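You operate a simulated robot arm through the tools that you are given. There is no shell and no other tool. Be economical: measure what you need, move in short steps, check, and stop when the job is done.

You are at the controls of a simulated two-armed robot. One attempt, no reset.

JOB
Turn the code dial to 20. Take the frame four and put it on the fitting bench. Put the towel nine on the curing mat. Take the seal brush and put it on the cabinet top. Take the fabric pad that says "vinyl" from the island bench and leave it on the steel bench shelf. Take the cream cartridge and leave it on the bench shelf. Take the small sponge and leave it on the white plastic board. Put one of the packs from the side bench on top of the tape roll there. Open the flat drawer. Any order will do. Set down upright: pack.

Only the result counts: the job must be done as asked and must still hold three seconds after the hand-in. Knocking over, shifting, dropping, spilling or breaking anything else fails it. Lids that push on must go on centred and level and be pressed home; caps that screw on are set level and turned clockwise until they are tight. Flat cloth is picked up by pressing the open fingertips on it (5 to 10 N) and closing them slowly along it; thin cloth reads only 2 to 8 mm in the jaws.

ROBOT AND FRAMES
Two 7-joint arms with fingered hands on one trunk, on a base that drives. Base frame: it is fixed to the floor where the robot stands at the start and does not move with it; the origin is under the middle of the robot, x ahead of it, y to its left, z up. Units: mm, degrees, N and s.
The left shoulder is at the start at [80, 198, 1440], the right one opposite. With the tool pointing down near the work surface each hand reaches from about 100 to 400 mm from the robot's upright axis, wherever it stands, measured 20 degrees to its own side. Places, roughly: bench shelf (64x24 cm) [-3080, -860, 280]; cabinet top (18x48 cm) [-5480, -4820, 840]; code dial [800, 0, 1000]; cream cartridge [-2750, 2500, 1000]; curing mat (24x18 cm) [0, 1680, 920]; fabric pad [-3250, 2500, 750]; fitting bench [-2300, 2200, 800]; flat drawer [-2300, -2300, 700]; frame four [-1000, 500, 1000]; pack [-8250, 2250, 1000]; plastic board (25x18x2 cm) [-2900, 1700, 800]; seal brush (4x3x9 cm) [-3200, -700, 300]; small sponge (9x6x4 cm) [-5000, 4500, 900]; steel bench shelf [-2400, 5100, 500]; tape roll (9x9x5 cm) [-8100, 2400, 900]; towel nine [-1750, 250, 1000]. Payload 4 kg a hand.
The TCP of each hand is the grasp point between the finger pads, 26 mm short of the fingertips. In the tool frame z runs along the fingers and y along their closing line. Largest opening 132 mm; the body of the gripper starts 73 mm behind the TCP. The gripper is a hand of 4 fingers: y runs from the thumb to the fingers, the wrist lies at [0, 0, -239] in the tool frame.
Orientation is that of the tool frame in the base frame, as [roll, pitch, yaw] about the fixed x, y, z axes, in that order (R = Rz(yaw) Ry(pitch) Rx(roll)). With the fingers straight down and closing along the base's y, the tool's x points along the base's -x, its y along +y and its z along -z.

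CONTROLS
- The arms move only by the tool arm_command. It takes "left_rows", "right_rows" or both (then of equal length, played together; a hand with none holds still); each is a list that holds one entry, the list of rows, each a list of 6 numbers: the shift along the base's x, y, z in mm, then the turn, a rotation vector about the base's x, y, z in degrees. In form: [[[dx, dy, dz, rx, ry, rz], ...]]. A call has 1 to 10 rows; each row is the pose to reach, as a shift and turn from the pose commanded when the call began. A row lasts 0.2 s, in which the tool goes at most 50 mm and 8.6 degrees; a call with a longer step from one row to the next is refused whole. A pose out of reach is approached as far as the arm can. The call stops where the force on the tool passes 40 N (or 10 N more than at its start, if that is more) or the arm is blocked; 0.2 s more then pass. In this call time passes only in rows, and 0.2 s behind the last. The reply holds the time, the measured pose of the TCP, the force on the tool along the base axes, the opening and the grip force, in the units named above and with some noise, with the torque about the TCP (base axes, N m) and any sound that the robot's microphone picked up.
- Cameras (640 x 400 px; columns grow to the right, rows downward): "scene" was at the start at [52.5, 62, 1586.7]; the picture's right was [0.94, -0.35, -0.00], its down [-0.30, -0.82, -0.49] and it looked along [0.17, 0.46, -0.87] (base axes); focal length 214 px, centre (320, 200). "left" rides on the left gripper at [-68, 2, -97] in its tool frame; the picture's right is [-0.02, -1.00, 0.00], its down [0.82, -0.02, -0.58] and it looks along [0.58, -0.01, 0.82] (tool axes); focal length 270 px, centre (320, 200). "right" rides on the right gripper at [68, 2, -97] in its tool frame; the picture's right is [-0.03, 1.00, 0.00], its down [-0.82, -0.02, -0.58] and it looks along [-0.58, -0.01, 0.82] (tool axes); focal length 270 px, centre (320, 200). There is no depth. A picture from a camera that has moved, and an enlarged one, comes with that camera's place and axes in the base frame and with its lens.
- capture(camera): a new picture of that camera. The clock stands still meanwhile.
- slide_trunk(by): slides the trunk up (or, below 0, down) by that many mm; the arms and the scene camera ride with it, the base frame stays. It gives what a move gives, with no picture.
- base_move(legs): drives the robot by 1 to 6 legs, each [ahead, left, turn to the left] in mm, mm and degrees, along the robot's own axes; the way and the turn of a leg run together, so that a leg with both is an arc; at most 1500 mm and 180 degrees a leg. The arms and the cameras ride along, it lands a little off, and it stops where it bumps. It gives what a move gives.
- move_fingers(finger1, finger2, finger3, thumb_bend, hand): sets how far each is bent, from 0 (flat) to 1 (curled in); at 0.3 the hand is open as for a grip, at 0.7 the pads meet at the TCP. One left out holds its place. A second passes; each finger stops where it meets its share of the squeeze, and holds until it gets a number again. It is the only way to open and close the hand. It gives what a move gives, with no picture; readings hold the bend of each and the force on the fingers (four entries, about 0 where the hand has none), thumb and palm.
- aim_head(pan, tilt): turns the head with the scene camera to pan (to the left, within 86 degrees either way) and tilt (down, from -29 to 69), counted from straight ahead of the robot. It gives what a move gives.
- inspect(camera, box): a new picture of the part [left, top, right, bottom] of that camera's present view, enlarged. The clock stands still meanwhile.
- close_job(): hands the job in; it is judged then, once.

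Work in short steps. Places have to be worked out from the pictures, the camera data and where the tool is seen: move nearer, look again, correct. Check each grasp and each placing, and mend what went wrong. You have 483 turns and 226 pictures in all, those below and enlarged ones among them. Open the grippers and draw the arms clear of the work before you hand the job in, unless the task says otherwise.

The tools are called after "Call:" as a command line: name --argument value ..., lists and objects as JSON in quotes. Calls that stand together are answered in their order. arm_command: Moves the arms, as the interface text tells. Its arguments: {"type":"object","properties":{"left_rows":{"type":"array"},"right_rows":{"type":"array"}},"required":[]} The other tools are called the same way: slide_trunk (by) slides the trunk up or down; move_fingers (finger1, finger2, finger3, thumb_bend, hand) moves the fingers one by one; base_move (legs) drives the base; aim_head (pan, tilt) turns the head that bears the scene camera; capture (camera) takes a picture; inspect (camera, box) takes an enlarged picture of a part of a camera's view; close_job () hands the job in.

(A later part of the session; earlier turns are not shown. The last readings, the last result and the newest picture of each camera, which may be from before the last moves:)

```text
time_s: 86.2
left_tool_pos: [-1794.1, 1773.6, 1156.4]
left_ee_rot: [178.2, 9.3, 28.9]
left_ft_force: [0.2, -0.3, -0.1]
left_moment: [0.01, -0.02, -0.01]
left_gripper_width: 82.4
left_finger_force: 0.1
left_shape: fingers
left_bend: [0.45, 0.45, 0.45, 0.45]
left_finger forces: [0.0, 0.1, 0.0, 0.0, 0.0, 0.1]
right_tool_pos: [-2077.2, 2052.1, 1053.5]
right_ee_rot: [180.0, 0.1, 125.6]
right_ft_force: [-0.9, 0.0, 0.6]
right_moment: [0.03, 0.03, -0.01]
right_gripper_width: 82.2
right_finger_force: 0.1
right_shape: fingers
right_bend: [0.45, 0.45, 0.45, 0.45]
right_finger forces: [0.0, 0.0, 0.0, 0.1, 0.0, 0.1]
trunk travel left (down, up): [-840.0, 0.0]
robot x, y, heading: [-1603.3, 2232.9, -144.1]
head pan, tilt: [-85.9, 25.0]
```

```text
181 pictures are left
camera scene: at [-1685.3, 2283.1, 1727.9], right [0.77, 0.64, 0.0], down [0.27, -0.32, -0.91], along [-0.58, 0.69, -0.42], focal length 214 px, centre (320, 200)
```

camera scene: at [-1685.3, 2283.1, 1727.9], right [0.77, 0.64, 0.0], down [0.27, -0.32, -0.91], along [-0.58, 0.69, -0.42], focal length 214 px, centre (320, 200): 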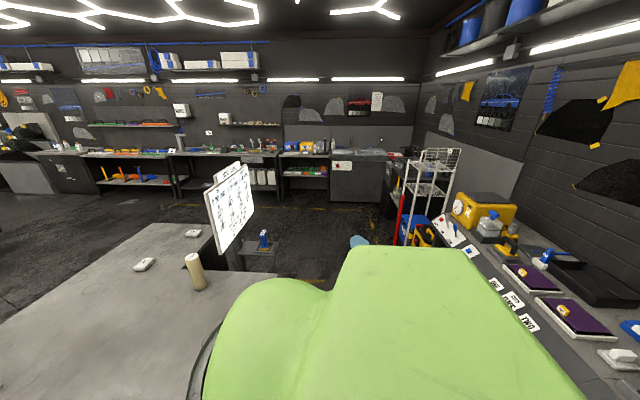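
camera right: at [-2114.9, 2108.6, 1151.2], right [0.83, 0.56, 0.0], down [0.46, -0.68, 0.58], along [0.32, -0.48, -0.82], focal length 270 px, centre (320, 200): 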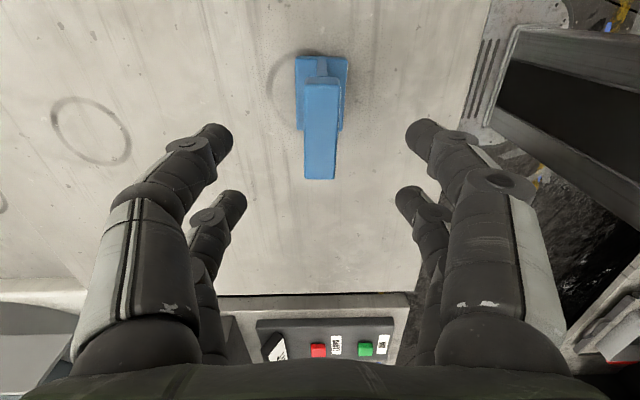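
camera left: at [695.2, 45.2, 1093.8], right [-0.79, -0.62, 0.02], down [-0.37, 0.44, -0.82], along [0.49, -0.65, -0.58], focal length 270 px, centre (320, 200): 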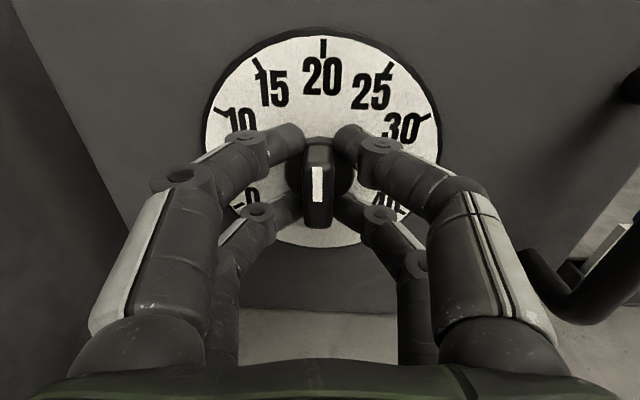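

The two pads lie near p 3790/4130, q -1200/-1115 on the far arm of the bench; the cartridge is at about [-2754, 2545]. I back out, strafe along the aisle past the sign to p≈4900, and turn to face back along the island.

Call:
base_move --legs '[[-170, 0, 0], [0, -1080, 0], [0, -1070, 0], [0, 0, 90]]'

Call:
aim_head --pan -30 --tilt 35

Call:
capture --camera "scene"

```text
time_s: 101.6
left_tool_pos: [-2225.6, 3858.5, 1156.4]
left_ee_rot: [178.2, 9.3, 116.3]
left_ft_force: [0.9, -0.3, -0.1]
left_moment: [-0.01, 0.03, -0.01]
left_gripper_width: 82.9
left_finger_force: 0.0
left_shape: fingers
left_bend: [0.45, 0.45, 0.45, 0.45]
left_finger forces: [0.1, 0.0, 0.1, 0.0, 0.0, 0.0]
right_tool_pos: [-2516.5, 3589.8, 1053.5]
right_ee_rot: [-180.0, 0.1, -147.1]
right_ft_force: [0.2, -0.4, 0.0]
right_moment: [-0.01, -0.01, -0.01]
right_gripper_width: 82.6
right_finger_force: 0.0
right_shape: fingers
right_bend: [0.45, 0.45, 0.45, 0.45]
right_finger forces: [0.1, 0.0, 0.1, 0.1, 0.0, 0.0]
trunk travel left (down, up): [-840.0, 0.0]
robot x, y, heading: [-2670.9, 4069.6, -56.8]
head pan, tilt: [-85.9, 25.0]
```

```text
time_s: 102.9
left_tool_pos: [-2225.2, 3859.0, 1155.9]
left_ee_rot: [178.2, 9.4, 116.3]
left_ft_force: [0.6, -0.7, 0.7]
left_moment: [0.0, -0.03, 0.0]
left_gripper_width: 82.7
left_finger_force: 0.1
left_shape: fingers
left_bend: [0.45, 0.45, 0.45, 0.45]
left_finger forces: [0.0, 0.0, 0.0, 0.0, 0.0, 0.0]
right_tool_pos: [-2515.9, 3589.4, 1053.6]
right_ee_rot: [-180.0, 0.1, -147.1]
right_ft_force: [0.0, 0.1, -0.1]
right_moment: [-0.02, 0.0, -0.01]
right_gripper_width: 82.4
right_finger_force: 0.0
right_shape: fingers
right_bend: [0.45, 0.45, 0.45, 0.45]
right_finger forces: [0.0, 0.1, 0.0, 0.0, 0.0, 0.0]
trunk travel left (down, up): [-840.0, 0.0]
robot x, y, heading: [-2668.9, 4074.2, -56.7]
head pan, tilt: [-30.0, 35.0]
```

```text
180 pictures are left
camera scene: at [-2651.2, 3959.5, 1712.0], right [-1.0, -0.06, 0.0], down [-0.03, 0.57, -0.82], along [0.05, -0.82, -0.57], focal length 214 px, centre (320, 200)
```

scene: 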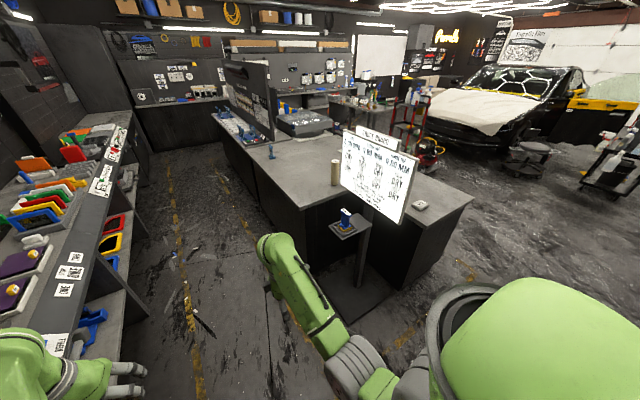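

The way is clear. I strafe right about 1280 mm (with a small heading correction) so that the bench arm with the pad is ahead.

Call:
base_move --legs '[[0, -1280, 0], [0, 0, 2]]'

Call:
aim_head --pan 0 --tilt 40

Call:
capture --camera "scene"

```text
time_s: 109.7
left_tool_pos: [-3280.3, 3171.1, 1155.5]
left_ee_rot: [178.1, 9.3, 119.1]
left_ft_force: [-0.4, -0.1, -0.4]
left_moment: [0.01, -0.02, 0.01]
left_gripper_width: 82.4
left_finger_force: 0.0
left_shape: fingers
left_bend: [0.45, 0.45, 0.45, 0.45]
left_finger forces: [0.0, 0.0, 0.0, 0.0, 0.0, 0.1]
right_tool_pos: [-3556.7, 2887.0, 1053.5]
right_ee_rot: [180.0, 0.2, -144.2]
right_ft_force: [-0.7, -0.5, 0.1]
right_moment: [-0.01, 0.01, 0.04]
right_gripper_width: 82.6
right_finger_force: 0.1
right_shape: fingers
right_bend: [0.45, 0.45, 0.45, 0.45]
right_finger forces: [0.0, 0.0, 0.0, 0.0, 0.0, 0.2]
trunk travel left (down, up): [-840.0, 0.0]
robot x, y, heading: [-3734.5, 3362.3, -53.8]
head pan, tilt: [-30.0, 35.0]
```

```text
time_s: 110.6
left_tool_pos: [-3277.7, 3170.1, 1157.2]
left_ee_rot: [178.2, 9.4, 119.1]
left_ft_force: [0.1, -0.2, 0.2]
left_moment: [-0.04, -0.05, -0.02]
left_gripper_width: 82.7
left_finger_force: 0.1
left_shape: fingers
left_bend: [0.45, 0.45, 0.45, 0.45]
left_finger forces: [0.0, 0.0, 0.0, 0.0, 0.0, 0.0]
right_tool_pos: [-3555.9, 2887.7, 1054.0]
right_ee_rot: [179.9, 0.1, -144.2]
right_ft_force: [0.1, -0.2, -0.5]
right_moment: [-0.01, 0.0, -0.03]
right_gripper_width: 82.5
right_finger_force: 0.0
right_shape: fingers
right_bend: [0.45, 0.45, 0.45, 0.45]
right_finger forces: [0.1, 0.1, 0.0, 0.1, 0.0, 0.0]
trunk travel left (down, up): [-840.0, 0.0]
robot x, y, heading: [-3736.0, 3363.1, -53.8]
head pan, tilt: [0.0, 40.0]
```

```text
179 pictures are left
camera scene: at [-3667.8, 3270.7, 1704.5], right [-0.81, -0.59, 0.0], down [-0.38, 0.52, -0.77], along [0.45, -0.62, -0.64], focal length 214 px, centre (320, 200)
```

scene: 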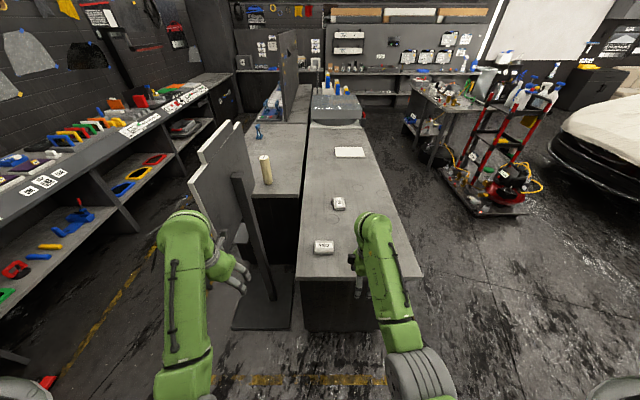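

I read the pads' labels.

Call:
inspect --camera "scene" --box '[290, 180, 370, 270]'

```text
4.44 times, centred on (330, 225) of scene
camera zoom: at [-3667.8, 3270.7, 1704.5], right [-0.81, -0.59, 0.0], down [-0.38, 0.52, -0.77], along [0.45, -0.62, -0.64], focal length 953 px, centre (276, 89)
```

zoom: 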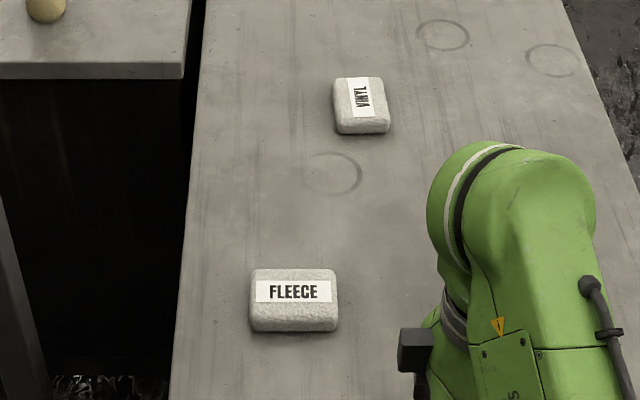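

The farther pad is "VINYL", near [-3154, 2351]. It is best reached from the other long side of this island bench, so I drive round: right 850, ahead 1030, then turn left to face it.

Call:
base_move --legs '[[0, -880, 0], [1020, 0, 0], [0, 0, 90]]'

Call:
capture --camera "scene"

```text
time_s: 123.9
left_tool_pos: [-3647.5, 2482.6, 1156.9]
left_ee_rot: [178.2, 9.3, -151.2]
left_ft_force: [-0.4, 0.0, 0.7]
left_moment: [-0.02, 0.0, -0.02]
left_gripper_width: 82.4
left_finger_force: 0.1
left_shape: fingers
left_bend: [0.45, 0.45, 0.45, 0.45]
left_finger forces: [0.0, 0.1, 0.0, 0.0, 0.0, 0.0]
right_tool_pos: [-3365.8, 2204.7, 1053.3]
right_ee_rot: [180.0, 0.1, -54.4]
right_ft_force: [0.0, 0.6, -0.8]
right_moment: [0.04, 0.01, 0.01]
right_gripper_width: 82.5
right_finger_force: 0.1
right_shape: fingers
right_bend: [0.45, 0.45, 0.45, 0.45]
right_finger forces: [0.0, 0.1, 0.0, 0.1, 0.0, 0.0]
trunk travel left (down, up): [-840.0, 0.0]
robot x, y, heading: [-3841.0, 2029.7, 35.9]
head pan, tilt: [0.0, 40.0]
```

```text
177 pictures are left
camera scene: at [-3748.3, 2094.3, 1704.5], right [0.59, -0.81, 0.0], down [-0.52, -0.38, -0.77], along [0.62, 0.45, -0.64], focal length 214 px, centre (320, 200)
```

scene: 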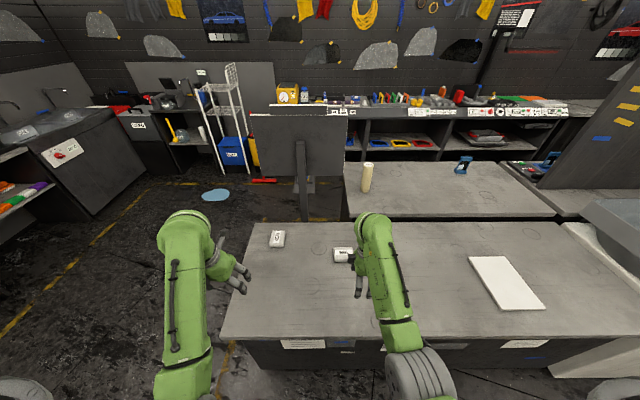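

I drive 140 mm closer and lower the trunk 110 mm to give the arm more forward reach, then look with the right hand camera.

Call:
base_move --legs '[[140, 0, 0]]'

Call:
slide_trunk --by -110

Call:
capture --camera "right"

```text
time_s: 125.3
left_tool_pos: [-3535.7, 2565.1, 1158.5]
left_ee_rot: [178.1, 9.6, -151.1]
left_ft_force: [-0.4, 0.6, 0.9]
left_moment: [0.01, -0.02, -0.03]
left_gripper_width: 82.6
left_finger_force: 0.0
left_shape: fingers
left_bend: [0.45, 0.45, 0.45, 0.45]
left_finger forces: [0.0, 0.0, 0.1, 0.0, 0.0, 0.0]
right_tool_pos: [-3253.3, 2286.2, 1055.8]
right_ee_rot: [-179.8, 0.0, -54.3]
right_ft_force: [-0.1, 0.6, 0.1]
right_moment: [-0.02, -0.03, 0.02]
right_gripper_width: 82.4
right_finger_force: 0.2
right_shape: fingers
right_bend: [0.45, 0.45, 0.45, 0.45]
right_finger forces: [0.0, 0.0, 0.1, 0.1, 0.0, 0.0]
trunk travel left (down, up): [-840.0, 0.0]
robot x, y, heading: [-3725.6, 2109.8, 35.7]
head pan, tilt: [0.0, 40.0]
```

```text
time_s: 126.7
left_tool_pos: [-3532.5, 2567.1, 1045.5]
left_ee_rot: [178.1, 9.5, -151.2]
left_ft_force: [-0.7, -0.6, 0.1]
left_moment: [0.01, 0.03, 0.0]
left_gripper_width: 82.8
left_finger_force: 0.2
left_shape: fingers
left_bend: [0.45, 0.45, 0.45, 0.45]
left_finger forces: [0.0, 0.0, 0.1, 0.0, 0.0, 0.0]
right_tool_pos: [-3249.3, 2288.5, 942.1]
right_ee_rot: [-179.9, 0.1, -54.4]
right_ft_force: [0.6, -0.2, -0.2]
right_moment: [0.01, 0.0, 0.01]
right_gripper_width: 82.2
right_finger_force: 0.0
right_shape: fingers
right_bend: [0.45, 0.45, 0.45, 0.45]
right_finger forces: [0.1, 0.0, 0.1, 0.1, 0.0, 0.0]
trunk travel left (down, up): [-730.0, 110.0]
robot x, y, heading: [-3726.6, 2111.5, 36.1]
head pan, tilt: [0.0, 40.0]
```

```text
176 pictures are left
camera right: at [-3212.0, 2231.3, 1039.3], right [-0.83, -0.56, 0.0], down [-0.46, 0.68, 0.58], along [-0.33, 0.48, -0.82], focal length 270 px, centre (320, 200)
```

right: 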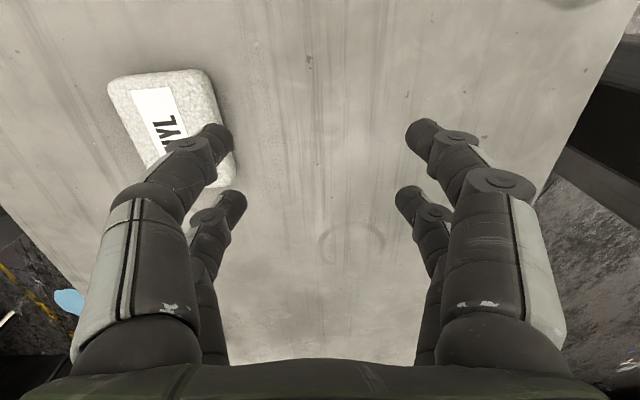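

The VINYL pad measures about 77×93 mm, centred near [-3162, 2372]. I open the hand wider and move over it.

Call:
move_fingers --hand "right" --finger1 0.34 --finger2 0.34 --finger3 0.34 --thumb_bend 0.34

Call:
arm_command --right_rows '[[[25, 25, 0, 0, 0, 2], [55, 53, 0, 0, 0, 4], [87, 83, 0, 0, 0, 6], [87, 83, -40, 0, 0, 6]]]'

Call:
capture --camera "right"

```text
time_s: 127.7
left_tool_pos: [-3533.3, 2567.3, 1046.5]
left_ee_rot: [178.2, 9.4, -151.2]
left_ft_force: [0.3, 0.3, -0.7]
left_moment: [0.0, 0.01, 0.03]
left_gripper_width: 82.5
left_finger_force: 0.1
left_shape: fingers
left_bend: [0.45, 0.45, 0.45, 0.45]
left_finger forces: [0.1, 0.0, 0.0, 0.0, 0.0, 0.0]
right_tool_pos: [-3250.2, 2287.8, 943.3]
right_ee_rot: [-180.0, 0.1, -54.5]
right_ft_force: [-0.5, -0.2, -0.3]
right_moment: [0.0, -0.04, 0.02]
right_gripper_width: 119.3
right_finger_force: 0.2
right_shape: fingers
right_bend: [0.34, 0.34, 0.34, 0.34]
right_finger forces: [0.0, 0.1, 0.0, 0.0, 0.0, 0.0]
trunk travel left (down, up): [-730.0, 110.0]
robot x, y, heading: [-3724.9, 2112.2, 36.0]
head pan, tilt: [0.0, 40.0]
```

```text
time_s: 128.7
left_tool_pos: [-3532.9, 2567.6, 1046.6]
left_ee_rot: [178.2, 9.3, -151.1]
left_ft_force: [0.9, -0.1, 0.6]
left_moment: [0.0, -0.02, 0.02]
left_gripper_width: 82.4
left_finger_force: 0.2
left_shape: fingers
left_bend: [0.45, 0.45, 0.45, 0.45]
left_finger forces: [0.1, 0.0, 0.0, 0.0, 0.0, 0.0]
right_tool_pos: [-3164.4, 2369.1, 905.5]
right_ee_rot: [-180.0, 0.1, -48.4]
right_ft_force: [-0.4, 0.7, -0.2]
right_moment: [-0.01, 0.03, -0.01]
right_gripper_width: 119.8
right_finger_force: 0.1
right_shape: fingers
right_bend: [0.34, 0.34, 0.34, 0.34]
right_finger forces: [0.0, 0.0, 0.1, 0.1, 0.0, 0.0]
trunk travel left (down, up): [-730.0, 110.0]
robot x, y, heading: [-3728.8, 2111.1, 35.8]
head pan, tilt: [0.0, 40.0]
```

```text
175 pictures are left
camera right: at [-3120.5, 2316.3, 1003.4], right [-0.76, -0.64, 0.0], down [-0.53, 0.62, 0.58], along [-0.37, 0.44, -0.82], focal length 270 px, centre (320, 200)
```

right: 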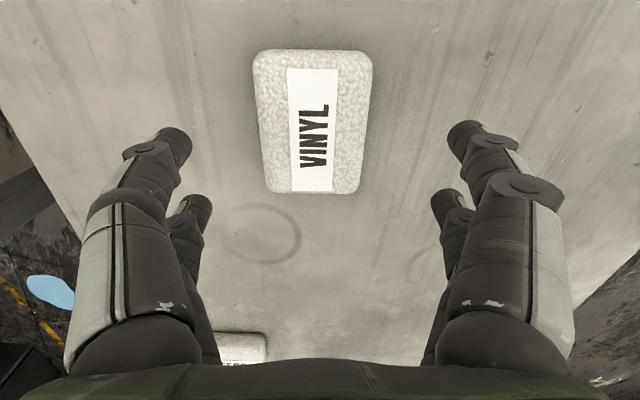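

Centred over the pad. I descend in steps to about TCP z 836.

Call:
arm_command --right_rows '[[[0, 0, -30, 0, 0, 0], [0, 0, -55, 0, 0, 0], [0, 0, -70, 0, 0, 0]]]'

Call:
capture --camera "right"

```text
time_s: 129.5
left_tool_pos: [-3532.8, 2566.1, 1046.0]
left_ee_rot: [178.2, 9.4, -151.1]
left_ft_force: [-0.2, -0.9, 0.0]
left_moment: [0.0, 0.01, -0.05]
left_gripper_width: 82.5
left_finger_force: 0.0
left_shape: fingers
left_bend: [0.45, 0.45, 0.45, 0.45]
left_finger forces: [0.0, 0.0, 0.0, 0.1, 0.1, 0.1]
right_tool_pos: [-3164.2, 2367.6, 834.1]
right_ee_rot: [-179.9, 0.2, -48.6]
right_ft_force: [-0.5, 0.1, 0.6]
right_moment: [-0.02, -0.01, -0.02]
right_gripper_width: 119.6
right_finger_force: 0.0
right_shape: fingers
right_bend: [0.34, 0.34, 0.34, 0.34]
right_finger forces: [0.0, 0.1, 0.1, 0.1, 0.0, 0.0]
trunk travel left (down, up): [-730.0, 110.0]
robot x, y, heading: [-3727.9, 2110.3, 35.8]
head pan, tilt: [0.0, 40.0]
```

```text
174 pictures are left
camera right: at [-3120.8, 2315.8, 932.3], right [-0.76, -0.64, 0.0], down [-0.53, 0.62, 0.58], along [-0.37, 0.44, -0.82], focal length 270 px, centre (320, 200)
```

right: 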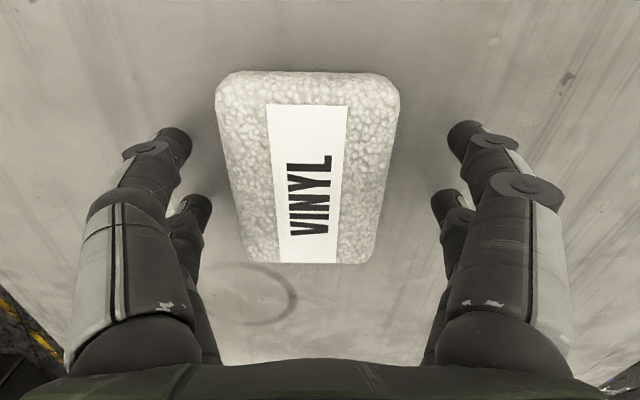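

The pad top is at about z 809. I go down 18 mm more, watching for bench contact.

Call:
arm_command --right_rows '[[[0, 0, -6, 0, 0, 0], [0, 0, -12, 0, 0, 0], [0, 0, -18, 0, 0, 0]]]'

```text
time_s: 130.4
left_tool_pos: [-3533.5, 2566.3, 1047.9]
left_ee_rot: [178.0, 9.5, -151.2]
left_ft_force: [-0.8, 0.7, -0.2]
left_moment: [-0.02, -0.01, 0.01]
left_gripper_width: 82.8
left_finger_force: 0.1
left_shape: fingers
left_bend: [0.45, 0.45, 0.45, 0.45]
left_finger forces: [0.1, 0.0, 0.0, 0.0, 0.0, 0.1]
right_tool_pos: [-3158.8, 2375.9, 826.3]
right_ee_rot: [-178.9, 0.1, -48.5]
right_ft_force: [-7.2, -4.7, 15.3]
right_moment: [0.02, -0.04, 0.02]
right_gripper_width: 124.8
right_finger_force: 8.2
right_shape: fingers
right_bend: [0.3, 0.31, 0.35, 0.34]
right_finger forces: [3.1, 2.8, 4.1, 0.0, 5.9, 0.0]
trunk travel left (down, up): [-730.0, 110.0]
robot x, y, heading: [-3725.5, 2110.7, 36.1]
head pan, tilt: [0.0, 40.0]
stopped in row 3 (right hand): the force on the tool passed its limit at 43 N (the readings are from after the stop); the commanded pose is now the measured one
```

The fingertips touched the bench (z≈800). I rise 5 mm and close on the pad.

Call:
arm_command --right_rows '[[[-3, -5, 5, 0, 0, 0]]]'

Call:
move_fingers --hand "right" --finger1 0.56 --finger2 0.56 --finger3 0.56 --thumb_bend 0.56

Call:
arm_command --right_rows '[[[0, 0, 15, 0, 0, 0], [0, 0, 40, 0, 0, 0], [0, 0, 70, 0, 0, 0]]]'

Call:
capture --camera "right"

```text
time_s: 130.8
left_tool_pos: [-3533.3, 2568.3, 1047.5]
left_ee_rot: [178.2, 9.4, -151.1]
left_ft_force: [-0.1, 0.6, -0.5]
left_moment: [-0.02, 0.02, 0.02]
left_gripper_width: 82.4
left_finger_force: 0.0
left_shape: fingers
left_bend: [0.45, 0.45, 0.45, 0.45]
left_finger forces: [0.0, 0.1, 0.0, 0.1, 0.0, 0.0]
right_tool_pos: [-3161.9, 2369.7, 828.0]
right_ee_rot: [-179.3, 0.1, -48.4]
right_ft_force: [-0.8, 2.0, 4.2]
right_moment: [-0.14, 0.25, -0.14]
right_gripper_width: 121.6
right_finger_force: 1.8
right_shape: fingers
right_bend: [0.33, 0.33, 0.34, 0.34]
right_finger forces: [2.0, 2.0, 0.0, 0.0, 0.0, 0.0]
trunk travel left (down, up): [-730.0, 110.0]
robot x, y, heading: [-3725.3, 2110.7, 36.3]
head pan, tilt: [0.0, 40.0]
```

```text
time_s: 131.8
left_tool_pos: [-3536.0, 2565.0, 1048.4]
left_ee_rot: [178.2, 9.8, -151.1]
left_ft_force: [-0.5, 0.2, -0.4]
left_moment: [0.01, 0.01, -0.01]
left_gripper_width: 82.4
left_finger_force: 0.0
left_shape: fingers
left_bend: [0.45, 0.45, 0.45, 0.45]
left_finger forces: [0.1, 0.1, 0.1, 0.0, 0.0, 0.0]
right_tool_pos: [-3163.4, 2369.4, 831.9]
right_ee_rot: [-178.7, 0.0, -48.4]
right_ft_force: [-1.5, -5.6, 35.4]
right_moment: [-1.33, 1.55, 0.17]
right_gripper_width: 71.9
right_finger_force: 24.6
right_shape: fingers
right_bend: [0.47, 0.48, 0.52, 0.54]
right_finger forces: [19.7, 22.6, 3.0, 0.0, 3.7, 0.1]
trunk travel left (down, up): [-730.0, 110.0]
robot x, y, heading: [-3721.1, 2111.9, 35.9]
head pan, tilt: [0.0, 40.0]
```

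```text
time_s: 132.6
left_tool_pos: [-3534.7, 2565.9, 1046.9]
left_ee_rot: [178.2, 9.5, -151.0]
left_ft_force: [-0.5, 0.4, -0.4]
left_moment: [0.01, -0.03, 0.01]
left_gripper_width: 82.8
left_finger_force: 0.0
left_shape: fingers
left_bend: [0.45, 0.45, 0.45, 0.45]
left_finger forces: [0.1, 0.1, 0.0, 0.1, 0.0, 0.0]
right_tool_pos: [-3164.1, 2369.1, 897.7]
right_ee_rot: [-179.0, 0.0, -48.4]
right_ft_force: [-0.5, -0.3, -0.8]
right_moment: [-0.02, 0.02, 0.01]
right_gripper_width: 71.3
right_finger_force: 12.5
right_shape: fingers
right_bend: [0.48, 0.49, 0.5, 0.53]
right_finger forces: [6.2, 5.9, 5.4, 0.0, 6.9, 0.0]
trunk travel left (down, up): [-730.0, 110.0]
robot x, y, heading: [-3727.5, 2109.8, 35.8]
head pan, tilt: [0.0, 40.0]
```

```text
173 pictures are left
camera right: at [-3120.6, 2315.9, 994.5], right [-0.76, -0.65, -0.02], down [-0.53, 0.62, 0.58], along [-0.36, 0.45, -0.82], focal length 270 px, centre (320, 200)
```

right: 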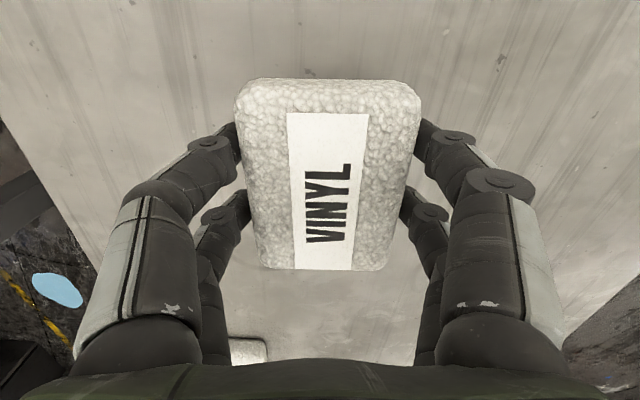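

The pad is held with about 12 N. I raise it, back off, strafe left past the bench end and drive ahead towards the steel bench corner, then look.

Call:
base_move --legs '[[-260, 0, 0], [0, 1150, 0], [1500, 0, 0], [300, 0, 0]]'

Call:
aim_head --pan 20 --tilt 30

Call:
capture --camera "scene"

```text
time_s: 148.5
left_tool_pos: [-2942.2, 4420.8, 1048.1]
left_ee_rot: [178.1, 9.7, -149.7]
left_ft_force: [0.3, 0.2, -0.1]
left_moment: [0.02, -0.04, 0.02]
left_gripper_width: 82.7
left_finger_force: 0.0
left_shape: fingers
left_bend: [0.45, 0.45, 0.45, 0.45]
left_finger forces: [0.1, 0.0, 0.1, 0.0, 0.0, 0.1]
right_tool_pos: [-2566.4, 4232.1, 899.5]
right_ee_rot: [-179.0, 0.0, -46.9]
right_ft_force: [-0.1, 0.0, -0.8]
right_moment: [0.02, 0.01, -0.03]
right_gripper_width: 71.2
right_finger_force: 12.7
right_shape: fingers
right_bend: [0.48, 0.49, 0.5, 0.53]
right_finger forces: [6.4, 6.0, 5.4, 0.0, 6.9, 0.0]
trunk travel left (down, up): [-730.0, 110.0]
robot x, y, heading: [-3120.9, 3959.3, 37.5]
head pan, tilt: [0.0, 40.0]
```

```text
time_s: 149.3
left_tool_pos: [-2939.2, 4421.3, 1048.2]
left_ee_rot: [178.2, 9.4, -149.6]
left_ft_force: [0.0, -0.4, 0.0]
left_moment: [0.0, -0.01, -0.01]
left_gripper_width: 82.5
left_finger_force: 0.0
left_shape: fingers
left_bend: [0.45, 0.45, 0.45, 0.45]
left_finger forces: [0.0, 0.0, 0.0, 0.0, 0.0, 0.0]
right_tool_pos: [-2565.1, 4233.3, 897.5]
right_ee_rot: [-179.2, 0.1, -46.8]
right_ft_force: [0.3, 0.0, -1.5]
right_moment: [0.03, 0.01, -0.01]
right_gripper_width: 71.1
right_finger_force: 12.6
right_shape: fingers
right_bend: [0.48, 0.49, 0.5, 0.53]
right_finger forces: [6.3, 6.0, 5.5, 0.0, 6.8, 0.1]
trunk travel left (down, up): [-730.0, 110.0]
robot x, y, heading: [-3124.1, 3959.6, 37.4]
head pan, tilt: [20.0, 30.0]
```

```text
172 pictures are left
camera scene: at [-3048.7, 4054.9, 1609.7], right [0.84, -0.54, 0.0], down [-0.27, -0.42, -0.87], along [0.47, 0.73, -0.5], focal length 214 px, centre (320, 200)
```

scene: 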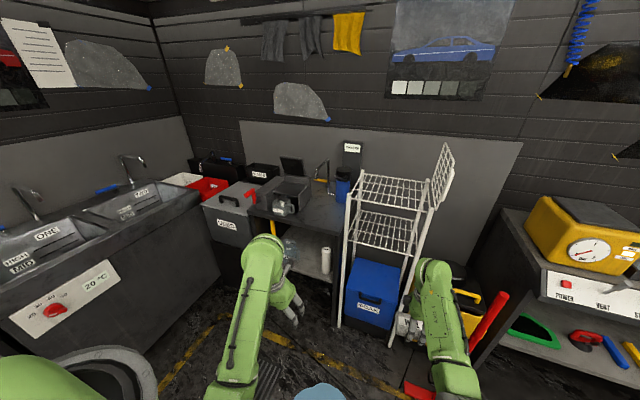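

The steel bench with its lower shelf is between the bins and the white rack. A blue puddle lies near p 5240, q 380; I avoid it by strafing left 600 and only then going ahead 250.

Call:
base_move --legs '[[0, 600, -2], [280, 0, 0]]'

Call:
aim_head --pan 0 --tilt 45

Call:
capture --camera "scene"

```text
time_s: 154.3
left_tool_pos: [-3051.2, 5064.0, 1047.4]
left_ee_rot: [178.1, 9.5, -151.8]
left_ft_force: [-0.1, 0.2, 0.1]
left_moment: [0.01, 0.0, 0.0]
left_gripper_width: 82.7
left_finger_force: 0.0
left_shape: fingers
left_bend: [0.45, 0.45, 0.45, 0.45]
left_finger forces: [0.1, 0.0, 0.1, 0.1, 0.0, 0.0]
right_tool_pos: [-2682.7, 4862.6, 896.4]
right_ee_rot: [-179.0, -0.1, -49.1]
right_ft_force: [-1.4, -1.2, -1.2]
right_moment: [-0.01, -0.03, -0.02]
right_gripper_width: 71.2
right_finger_force: 12.1
right_shape: fingers
right_bend: [0.48, 0.49, 0.5, 0.53]
right_finger forces: [6.3, 6.0, 5.4, 0.0, 6.9, 0.0]
trunk travel left (down, up): [-730.0, 110.0]
robot x, y, heading: [-3248.8, 4609.4, 35.4]
head pan, tilt: [20.0, 30.0]
```

```text
time_s: 155.2
left_tool_pos: [-3048.6, 5064.8, 1046.7]
left_ee_rot: [178.1, 9.4, -151.7]
left_ft_force: [0.0, 0.4, -0.4]
left_moment: [0.03, 0.04, 0.03]
left_gripper_width: 82.5
left_finger_force: 0.1
left_shape: fingers
left_bend: [0.45, 0.45, 0.45, 0.45]
left_finger forces: [0.0, 0.0, 0.0, 0.0, 0.1, 0.0]
right_tool_pos: [-2681.4, 4863.6, 896.0]
right_ee_rot: [-179.2, 0.1, -49.2]
right_ft_force: [0.8, 0.8, 0.2]
right_moment: [0.03, 0.01, 0.0]
right_gripper_width: 71.6
right_finger_force: 12.7
right_shape: fingers
right_bend: [0.48, 0.49, 0.5, 0.53]
right_finger forces: [6.3, 6.0, 5.4, 0.1, 6.9, 0.0]
trunk travel left (down, up): [-730.0, 110.0]
robot x, y, heading: [-3247.0, 4609.9, 35.1]
head pan, tilt: [0.0, 45.0]
```

```text
171 pictures are left
camera scene: at [-3157.6, 4676.3, 1587.2], right [0.58, -0.82, 0.0], down [-0.58, -0.41, -0.71], along [0.58, 0.41, -0.71], focal length 214 px, centre (320, 200)
```

scene: 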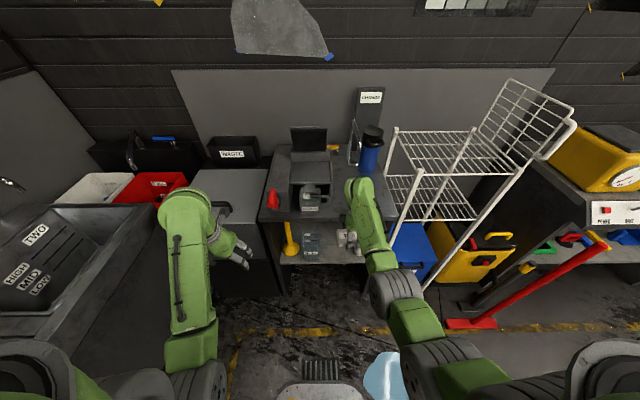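

I zoom on the steel bench shelf.

Call:
inspect --camera "scene" --box '[240, 130, 440, 300]'

Call:
capture --camera "right"

```text
2.35 times, centred on (340, 215) of scene
camera zoom: at [-3157.6, 4676.3, 1587.2], right [0.58, -0.82, 0.0], down [-0.58, -0.41, -0.71], along [0.58, 0.41, -0.71], focal length 505 px, centre (273, 165)
```

zoom: 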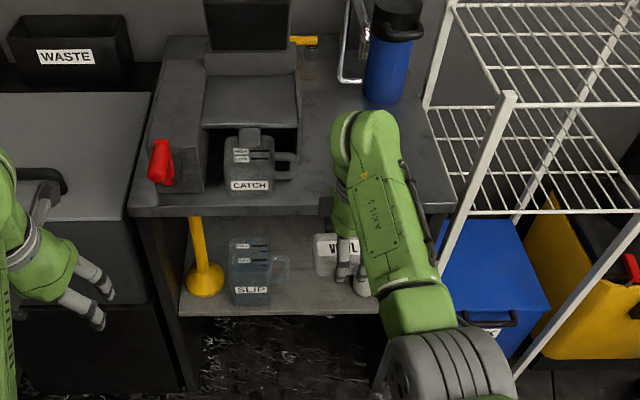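

```text
169 pictures are left
camera right: at [-2639.2, 4809.7, 993.7], right [-0.77, -0.63, -0.01], down [-0.52, 0.62, 0.58], along [-0.36, 0.45, -0.82], focal length 270 px, centre (320, 200)
```

right: 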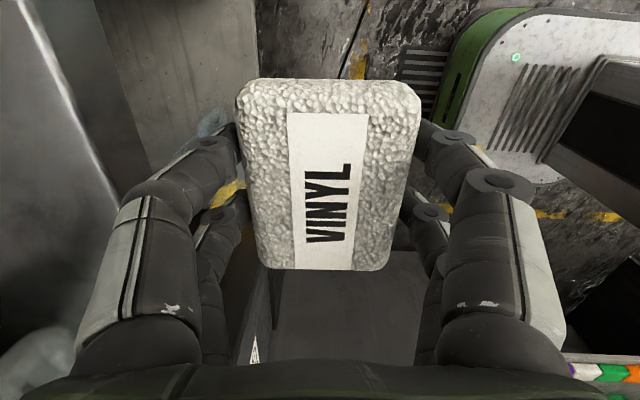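

The shelf (z≈500, front edge q≈740) is free between the SLIP pitcher and the roll, about p 5440–5680. I lower the trunk so the hand is below the bench top while still in front of it, then turn the hand back 95°.

Call:
slide_trunk --by -320

Call:
arm_command --right_rows '[[[-6, -2, 0, 0, 0, -8.5], [-12, -4, 0, 0, 0, -17], [-18, -6, 0, 0, 0, -25.5], [-24, -8, 0, 0, 0, -34], [-30, -10, 0, 0, 0, -42.5], [-36, -10, 0, 0, 0, -51], [-42, -10, 0, 0, 0, -59.5], [-48, -10, 0, 0, 0, -68], [-54, -10, 0, 0, 0, -76.5], [-60, -10, 0, 0, 0, -85]]]'

Call:
capture --camera "scene"

```text
time_s: 158.3
left_tool_pos: [-3045.7, 5069.2, 722.2]
left_ee_rot: [178.2, 9.0, -151.7]
left_ft_force: [0.3, -0.2, 0.3]
left_moment: [0.0, 0.01, -0.04]
left_gripper_width: 82.9
left_finger_force: 0.0
left_shape: fingers
left_bend: [0.45, 0.45, 0.45, 0.45]
left_finger forces: [0.1, 0.0, 0.0, 0.0, 0.0, 0.0]
right_tool_pos: [-2677.5, 4866.3, 570.5]
right_ee_rot: [-179.7, 0.1, -49.1]
right_ft_force: [-0.4, 0.4, 0.0]
right_moment: [0.0, -0.01, -0.04]
right_gripper_width: 71.2
right_finger_force: 12.2
right_shape: fingers
right_bend: [0.48, 0.49, 0.5, 0.53]
right_finger forces: [6.3, 6.0, 5.4, 0.1, 6.9, 0.1]
trunk travel left (down, up): [-410.0, 430.0]
robot x, y, heading: [-3250.5, 4613.8, 34.9]
head pan, tilt: [0.0, 45.0]
```

```text
time_s: 160.5
left_tool_pos: [-3045.1, 5069.7, 722.7]
left_ee_rot: [178.4, 8.8, -151.8]
left_ft_force: [-0.2, 0.2, 0.8]
left_moment: [-0.01, 0.02, -0.02]
left_gripper_width: 82.8
left_finger_force: 0.0
left_shape: fingers
left_bend: [0.45, 0.45, 0.45, 0.45]
left_finger forces: [0.0, 0.0, 0.0, 0.0, 0.1, 0.0]
right_tool_pos: [-2738.0, 4856.4, 572.0]
right_ee_rot: [-179.1, -0.4, -134.3]
right_ft_force: [0.6, 0.5, 0.2]
right_moment: [0.0, 0.04, -0.03]
right_gripper_width: 71.4
right_finger_force: 11.9
right_shape: fingers
right_bend: [0.48, 0.49, 0.5, 0.53]
right_finger forces: [6.3, 5.9, 5.4, 0.0, 6.8, 0.0]
trunk travel left (down, up): [-410.0, 430.0]
robot x, y, heading: [-3251.4, 4613.7, 35.4]
head pan, tilt: [0.0, 45.0]
```

```text
168 pictures are left
camera scene: at [-3150.3, 4682.9, 1266.0], right [0.58, -0.82, 0.0], down [-0.58, -0.41, -0.7], along [0.57, 0.4, -0.71], focal length 214 px, centre (320, 200)
```

scene: 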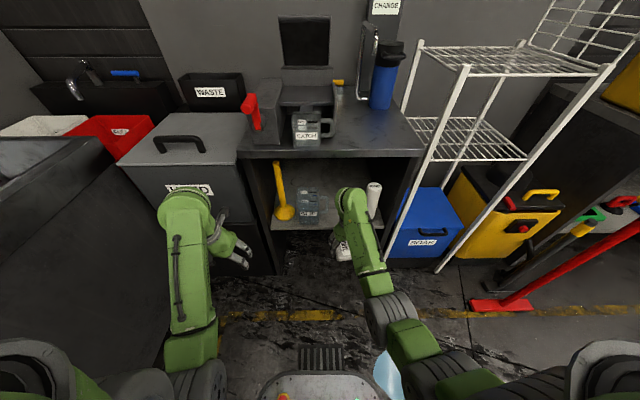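

I finish the yaw and tilt the hand 40° forward, at the present place in front of the shelf.

Call:
arm_command --right_rows '[[[0, 0, 0, 0, 0, -5], [0, 0, 0, 0, 0, -10]]]'

Call:
arm_command --right_rows '[[[0, 0, 5, 4.65, -6.5, 0], [0, 0, 10, 9.3, -13, 0], [0, 0, 15, 14, -19.5, 0], [0, 0, 20, 18.6, -26, 0], [0, 0, 25, 23.2, -32.6, 0]]]'

Call:
base_move --legs '[[150, 0, 0]]'

Call:
capture --camera "scene"

Call:
capture --camera "right"

```text
time_s: 161.1
left_tool_pos: [-3045.7, 5068.0, 724.4]
left_ee_rot: [178.3, 9.0, -151.9]
left_ft_force: [0.2, -0.1, 0.3]
left_moment: [0.0, -0.02, -0.01]
left_gripper_width: 82.7
left_finger_force: 0.0
left_shape: fingers
left_bend: [0.45, 0.45, 0.45, 0.45]
left_finger forces: [0.0, 0.0, 0.0, 0.0, 0.0, 0.1]
right_tool_pos: [-2737.6, 4855.8, 572.3]
right_ee_rot: [-179.0, -0.6, -144.3]
right_ft_force: [0.7, 0.1, -1.0]
right_moment: [0.01, -0.01, 0.0]
right_gripper_width: 71.5
right_finger_force: 12.3
right_shape: fingers
right_bend: [0.48, 0.49, 0.5, 0.53]
right_finger forces: [6.3, 5.9, 5.3, 0.0, 6.9, 0.1]
trunk travel left (down, up): [-410.0, 430.0]
robot x, y, heading: [-3249.2, 4608.7, 35.5]
head pan, tilt: [0.0, 45.0]
```

```text
time_s: 162.3
left_tool_pos: [-3046.4, 5069.0, 724.3]
left_ee_rot: [178.4, 8.9, -151.8]
left_ft_force: [-1.2, 0.0, 1.0]
left_moment: [0.02, -0.01, -0.02]
left_gripper_width: 83.0
left_finger_force: 0.0
left_shape: fingers
left_bend: [0.45, 0.45, 0.45, 0.45]
left_finger forces: [0.0, 0.1, 0.0, 0.0, 0.0, 0.1]
right_tool_pos: [-2737.7, 4856.9, 598.1]
right_ee_rot: [-178.8, 39.5, -144.0]
right_ft_force: [-0.2, 0.4, -0.6]
right_moment: [-0.02, -0.01, 0.06]
right_gripper_width: 71.4
right_finger_force: 12.1
right_shape: fingers
right_bend: [0.48, 0.49, 0.5, 0.53]
right_finger forces: [6.1, 5.8, 5.2, 0.0, 6.7, 0.0]
trunk travel left (down, up): [-410.0, 430.0]
robot x, y, heading: [-3250.4, 4606.6, 35.3]
head pan, tilt: [0.0, 45.0]
```

```text
time_s: 163.7
left_tool_pos: [-2925.8, 5154.6, 724.1]
left_ee_rot: [178.3, 8.8, -151.7]
left_ft_force: [0.2, -0.4, 0.0]
left_moment: [-0.01, -0.02, 0.0]
left_gripper_width: 82.8
left_finger_force: 0.0
left_shape: fingers
left_bend: [0.45, 0.45, 0.45, 0.45]
left_finger forces: [0.0, 0.0, 0.0, 0.0, 0.0, 0.1]
right_tool_pos: [-2618.6, 4941.6, 597.5]
right_ee_rot: [-178.7, 39.5, -143.9]
right_ft_force: [-1.2, 0.3, -0.6]
right_moment: [-0.04, -0.02, 0.02]
right_gripper_width: 71.2
right_finger_force: 11.6
right_shape: fingers
right_bend: [0.48, 0.49, 0.5, 0.53]
right_finger forces: [6.0, 5.9, 5.2, 0.1, 6.7, 0.0]
trunk travel left (down, up): [-410.0, 430.0]
robot x, y, heading: [-3128.6, 4694.4, 35.3]
head pan, tilt: [0.0, 45.0]
```

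```text
167 pictures are left
camera scene: at [-3030.9, 4767.9, 1266.3], right [0.58, -0.82, 0.0], down [-0.58, -0.41, -0.7], along [0.57, 0.4, -0.71], focal length 214 px, centre (320, 200)
```

scene: 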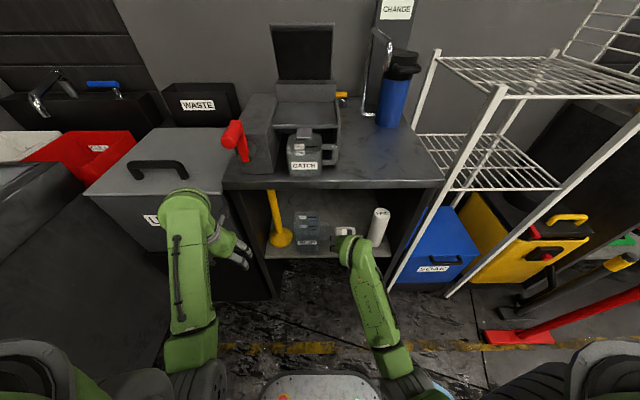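

```text
166 pictures are left
camera right: at [-2713.7, 4877.5, 629.1], right [-0.56, 0.83, 0.0], down [0.22, 0.15, 0.96], along [0.8, 0.54, -0.26], focal length 270 px, centre (320, 200)
```

right: 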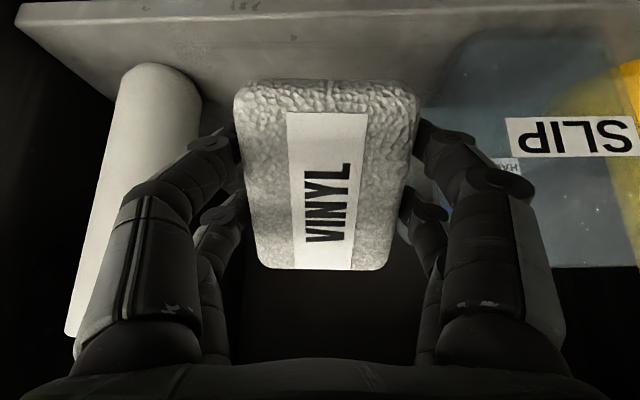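

The pad is between the roll (p≈5470) and the SLIP pitcher (p≈5635). I slide it in about 85 mm, then lower it until it touches.

Call:
arm_command --right_rows '[[[20, 18, 0, 0, 0, 0], [42, 37, 0, 0, 0, 0], [64, 56, 0, 0, 0, 0], [64, 56, -12, 0, 0, 0], [64, 56, -22, 0, 0, 0], [64, 56, -30, 0, 0, 0], [64, 56, -36, 0, 0, 0]]]'

Call:
capture --camera "right"

```text
time_s: 165.3
left_tool_pos: [-2927.3, 5153.8, 722.2]
left_ee_rot: [178.2, 8.9, -151.7]
left_ft_force: [0.1, 0.8, 0.0]
left_moment: [0.01, 0.06, 0.01]
left_gripper_width: 82.9
left_finger_force: 0.1
left_shape: fingers
left_bend: [0.45, 0.45, 0.45, 0.45]
left_finger forces: [0.0, 0.0, 0.0, 0.0, 0.0, 0.0]
right_tool_pos: [-2557.0, 4996.4, 560.9]
right_ee_rot: [-178.8, 39.4, -143.9]
right_ft_force: [0.3, -0.8, -1.0]
right_moment: [0.01, 0.0, 0.0]
right_gripper_width: 71.2
right_finger_force: 12.4
right_shape: fingers
right_bend: [0.48, 0.49, 0.5, 0.53]
right_finger forces: [6.1, 6.0, 5.4, 0.0, 6.8, 0.0]
trunk travel left (down, up): [-410.0, 430.0]
robot x, y, heading: [-3131.8, 4694.4, 35.0]
head pan, tilt: [0.0, 45.0]
```

```text
165 pictures are left
camera right: at [-2651.8, 4931.6, 592.2], right [-0.56, 0.83, 0.0], down [0.22, 0.15, 0.96], along [0.8, 0.54, -0.26], focal length 270 px, centre (320, 200)
```

right: 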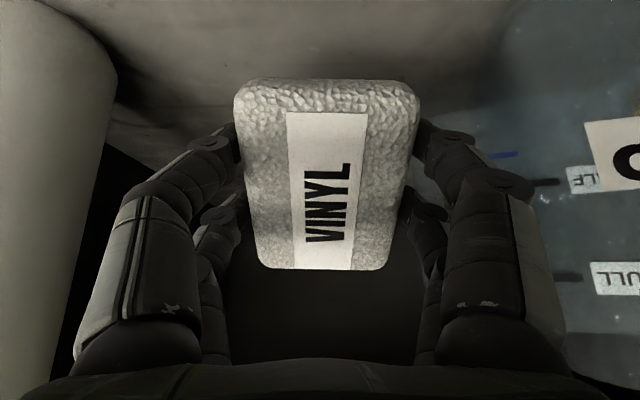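

Clear on both sides. I lower further in 5 mm steps until contact.

Call:
arm_command --right_rows '[[[0, 0, -5, 0, 0, 0], [0, 0, -10, 0, 0, 0], [0, 0, -15, 0, 0, 0]]]'

```text
time_s: 166.1
left_tool_pos: [-2926.2, 5153.9, 722.5]
left_ee_rot: [178.4, 9.0, -151.8]
left_ft_force: [0.4, 0.5, 0.0]
left_moment: [-0.01, 0.01, -0.01]
left_gripper_width: 83.1
left_finger_force: 0.0
left_shape: fingers
left_bend: [0.45, 0.45, 0.45, 0.45]
left_finger forces: [0.1, 0.0, 0.0, 0.0, 0.0, 0.0]
right_tool_pos: [-2554.6, 4996.6, 546.6]
right_ee_rot: [-178.6, 39.6, -143.9]
right_ft_force: [-0.1, 0.2, 0.4]
right_moment: [0.0, 0.02, -0.04]
right_gripper_width: 71.2
right_finger_force: 12.5
right_shape: fingers
right_bend: [0.48, 0.49, 0.5, 0.53]
right_finger forces: [6.2, 6.5, 5.4, 0.0, 6.8, 0.1]
trunk travel left (down, up): [-410.0, 430.0]
robot x, y, heading: [-3131.0, 4690.7, 35.4]
head pan, tilt: [0.0, 45.0]
```

No contact yet; I go on lowering.

Call:
arm_command --right_rows '[[[0, 0, -5, 0, 0, 0], [0, 0, -10, 0, 0, 0], [0, 0, -14, 0, 0, 0], [0, 0, -18, 0, 0, 0]]]'

```text
time_s: 167.1
left_tool_pos: [-2927.7, 5154.1, 723.4]
left_ee_rot: [178.3, 8.9, -151.6]
left_ft_force: [0.1, 0.0, 0.5]
left_moment: [-0.03, 0.0, -0.03]
left_gripper_width: 82.8
left_finger_force: 0.0
left_shape: fingers
left_bend: [0.45, 0.45, 0.45, 0.45]
left_finger forces: [0.1, 0.0, 0.1, 0.0, 0.0, 0.1]
right_tool_pos: [-2554.3, 4995.2, 527.5]
right_ee_rot: [-178.7, 39.5, -143.9]
right_ft_force: [0.3, -0.1, -0.3]
right_moment: [-0.01, 0.02, 0.0]
right_gripper_width: 71.4
right_finger_force: 12.1
right_shape: fingers
right_bend: [0.48, 0.49, 0.5, 0.53]
right_finger forces: [6.2, 6.0, 5.3, 0.1, 6.8, 0.1]
trunk travel left (down, up): [-410.0, 430.0]
robot x, y, heading: [-3131.8, 4696.2, 35.5]
head pan, tilt: [0.0, 45.0]
```

Still free; I check with pictures how high above the shelf it is.

Call:
inspect --camera "scene" --box '[240, 160, 420, 300]'

Call:
capture --camera "right"

```text
2.86 times, centred on (330, 230) of scene
camera zoom: at [-3031.0, 4767.8, 1266.1], right [0.58, -0.82, 0.0], down [-0.58, -0.41, -0.7], along [0.57, 0.4, -0.71], focal length 613 px, centre (291, 114)
```

zoom: 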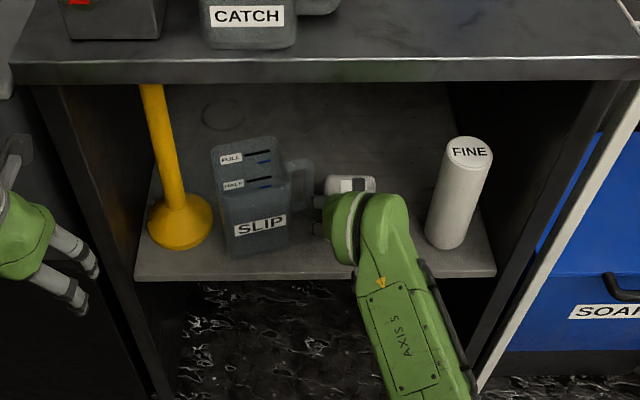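

```text
163 pictures are left
camera right: at [-2649.9, 4931.4, 559.2], right [-0.56, 0.83, 0.0], down [0.22, 0.15, 0.96], along [0.8, 0.54, -0.26], focal length 270 px, centre (320, 200)
```

right: 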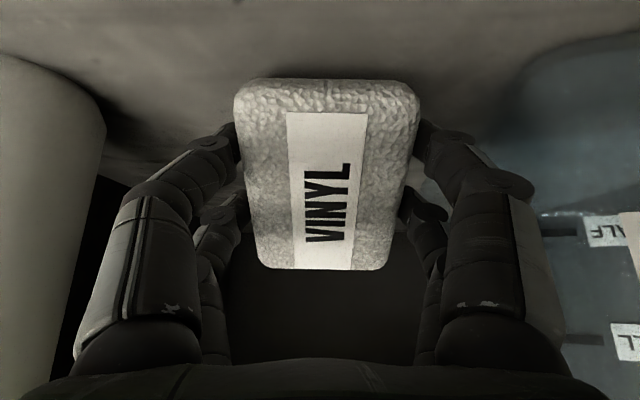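

The shelf must be a little lower (≈450–470). I continue lowering in small steps.

Call:
arm_command --right_rows '[[[0, 0, -4, 0, 0, 0], [0, 0, -8, 0, 0, 0], [0, 0, -12, 0, 0, 0], [0, 0, -15, 0, 0, 0], [0, 0, -18, 0, 0, 0]]]'

```text
time_s: 168.3
left_tool_pos: [-2926.4, 5153.1, 722.7]
left_ee_rot: [178.2, 9.0, -151.7]
left_ft_force: [0.3, 0.4, 0.3]
left_moment: [0.03, -0.03, 0.04]
left_gripper_width: 82.7
left_finger_force: 0.1
left_shape: fingers
left_bend: [0.45, 0.45, 0.45, 0.45]
left_finger forces: [0.0, 0.0, 0.0, 0.0, 0.0, 0.0]
right_tool_pos: [-2554.7, 4996.5, 511.3]
right_ee_rot: [-178.8, 39.5, -143.8]
right_ft_force: [3.2, 1.3, 9.1]
right_moment: [-0.06, 0.04, -0.03]
right_gripper_width: 71.4
right_finger_force: 12.4
right_shape: fingers
right_bend: [0.49, 0.48, 0.5, 0.53]
right_finger forces: [6.2, 5.9, 4.8, 0.0, 7.7, 0.0]
trunk travel left (down, up): [-410.0, 430.0]
robot x, y, heading: [-3128.1, 4692.5, 35.6]
head pan, tilt: [0.0, 45.0]
```

It touches with 9 N. I open the hand just enough to release the pad.

Call:
move_fingers --hand "right" --finger1 0.43 --finger2 0.43 --finger3 0.43 --thumb_bend 0.43

Call:
capture --camera "right"

```text
time_s: 169.3
left_tool_pos: [-2927.1, 5155.3, 723.1]
left_ee_rot: [178.2, 8.9, -151.7]
left_ft_force: [0.1, 0.1, 1.1]
left_moment: [0.01, -0.01, -0.01]
left_gripper_width: 82.6
left_finger_force: 0.2
left_shape: fingers
left_bend: [0.45, 0.45, 0.45, 0.45]
left_finger forces: [0.1, 0.1, 0.0, 0.0, 0.0, 0.2]
right_tool_pos: [-2556.1, 4996.5, 509.2]
right_ee_rot: [-178.7, 39.5, -143.9]
right_ft_force: [3.6, -2.2, 8.1]
right_moment: [0.28, 0.15, -0.04]
right_gripper_width: 84.0
right_finger_force: 4.8
right_shape: fingers
right_bend: [0.47, 0.43, 0.43, 0.43]
right_finger forces: [9.1, 0.5, 0.1, 0.1, 0.1, 0.0]
trunk travel left (down, up): [-410.0, 430.0]
robot x, y, heading: [-3126.4, 4695.8, 35.5]
head pan, tilt: [0.0, 45.0]
```

```text
162 pictures are left
camera right: at [-2650.6, 4932.2, 541.9], right [-0.56, 0.83, 0.0], down [0.22, 0.15, 0.96], along [0.8, 0.54, -0.26], focal length 270 px, centre (320, 200)
```

right: 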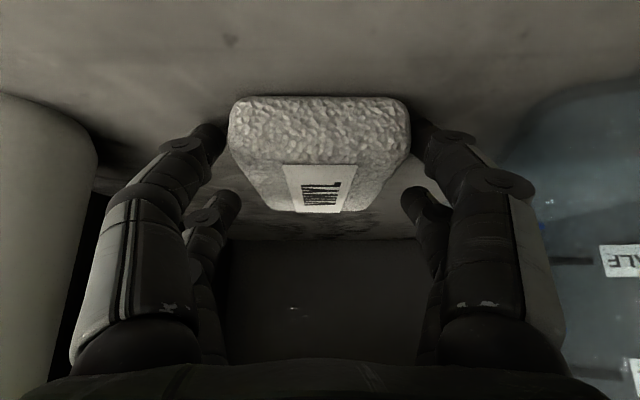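

The pad lies flat on the shelf. I lift the hand slightly and withdraw straight back.

Call:
arm_command --right_rows '[[[0, 0, 15, 0, 0, 0], [-8, -6, 35, 0, 0, 0], [-35, -25, 50, 0, 0, 0], [-70, -50, 55, 0, 0, 0], [-105, -75, 60, 0, 0, 0]]]'

Call:
capture --camera "right"

```text
time_s: 170.5
left_tool_pos: [-2926.9, 5153.1, 722.4]
left_ee_rot: [178.3, 9.0, -151.7]
left_ft_force: [0.2, 0.6, -1.3]
left_moment: [0.03, 0.05, -0.02]
left_gripper_width: 82.9
left_finger_force: 0.1
left_shape: fingers
left_bend: [0.45, 0.45, 0.45, 0.45]
left_finger forces: [0.0, 0.1, 0.0, 0.1, 0.0, 0.0]
right_tool_pos: [-2661.4, 4921.4, 571.0]
right_ee_rot: [-178.7, 39.4, -143.9]
right_ft_force: [0.0, 0.1, -1.0]
right_moment: [0.01, -0.01, 0.02]
right_gripper_width: 89.4
right_finger_force: 0.1
right_shape: fingers
right_bend: [0.43, 0.43, 0.43, 0.43]
right_finger forces: [0.0, 0.1, 0.0, 0.0, 0.0, 0.0]
trunk travel left (down, up): [-410.0, 430.0]
robot x, y, heading: [-3128.4, 4697.8, 35.2]
head pan, tilt: [0.0, 45.0]
```

```text
161 pictures are left
camera right: at [-2756.3, 4856.7, 603.4], right [-0.56, 0.83, 0.0], down [0.22, 0.15, 0.97], along [0.8, 0.54, -0.26], focal length 270 px, centre (320, 200)
```

right: 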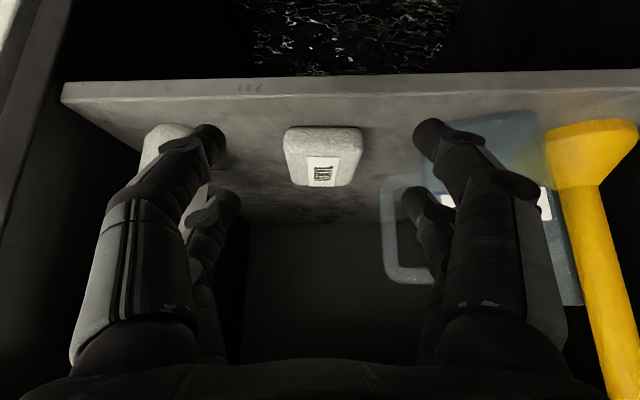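

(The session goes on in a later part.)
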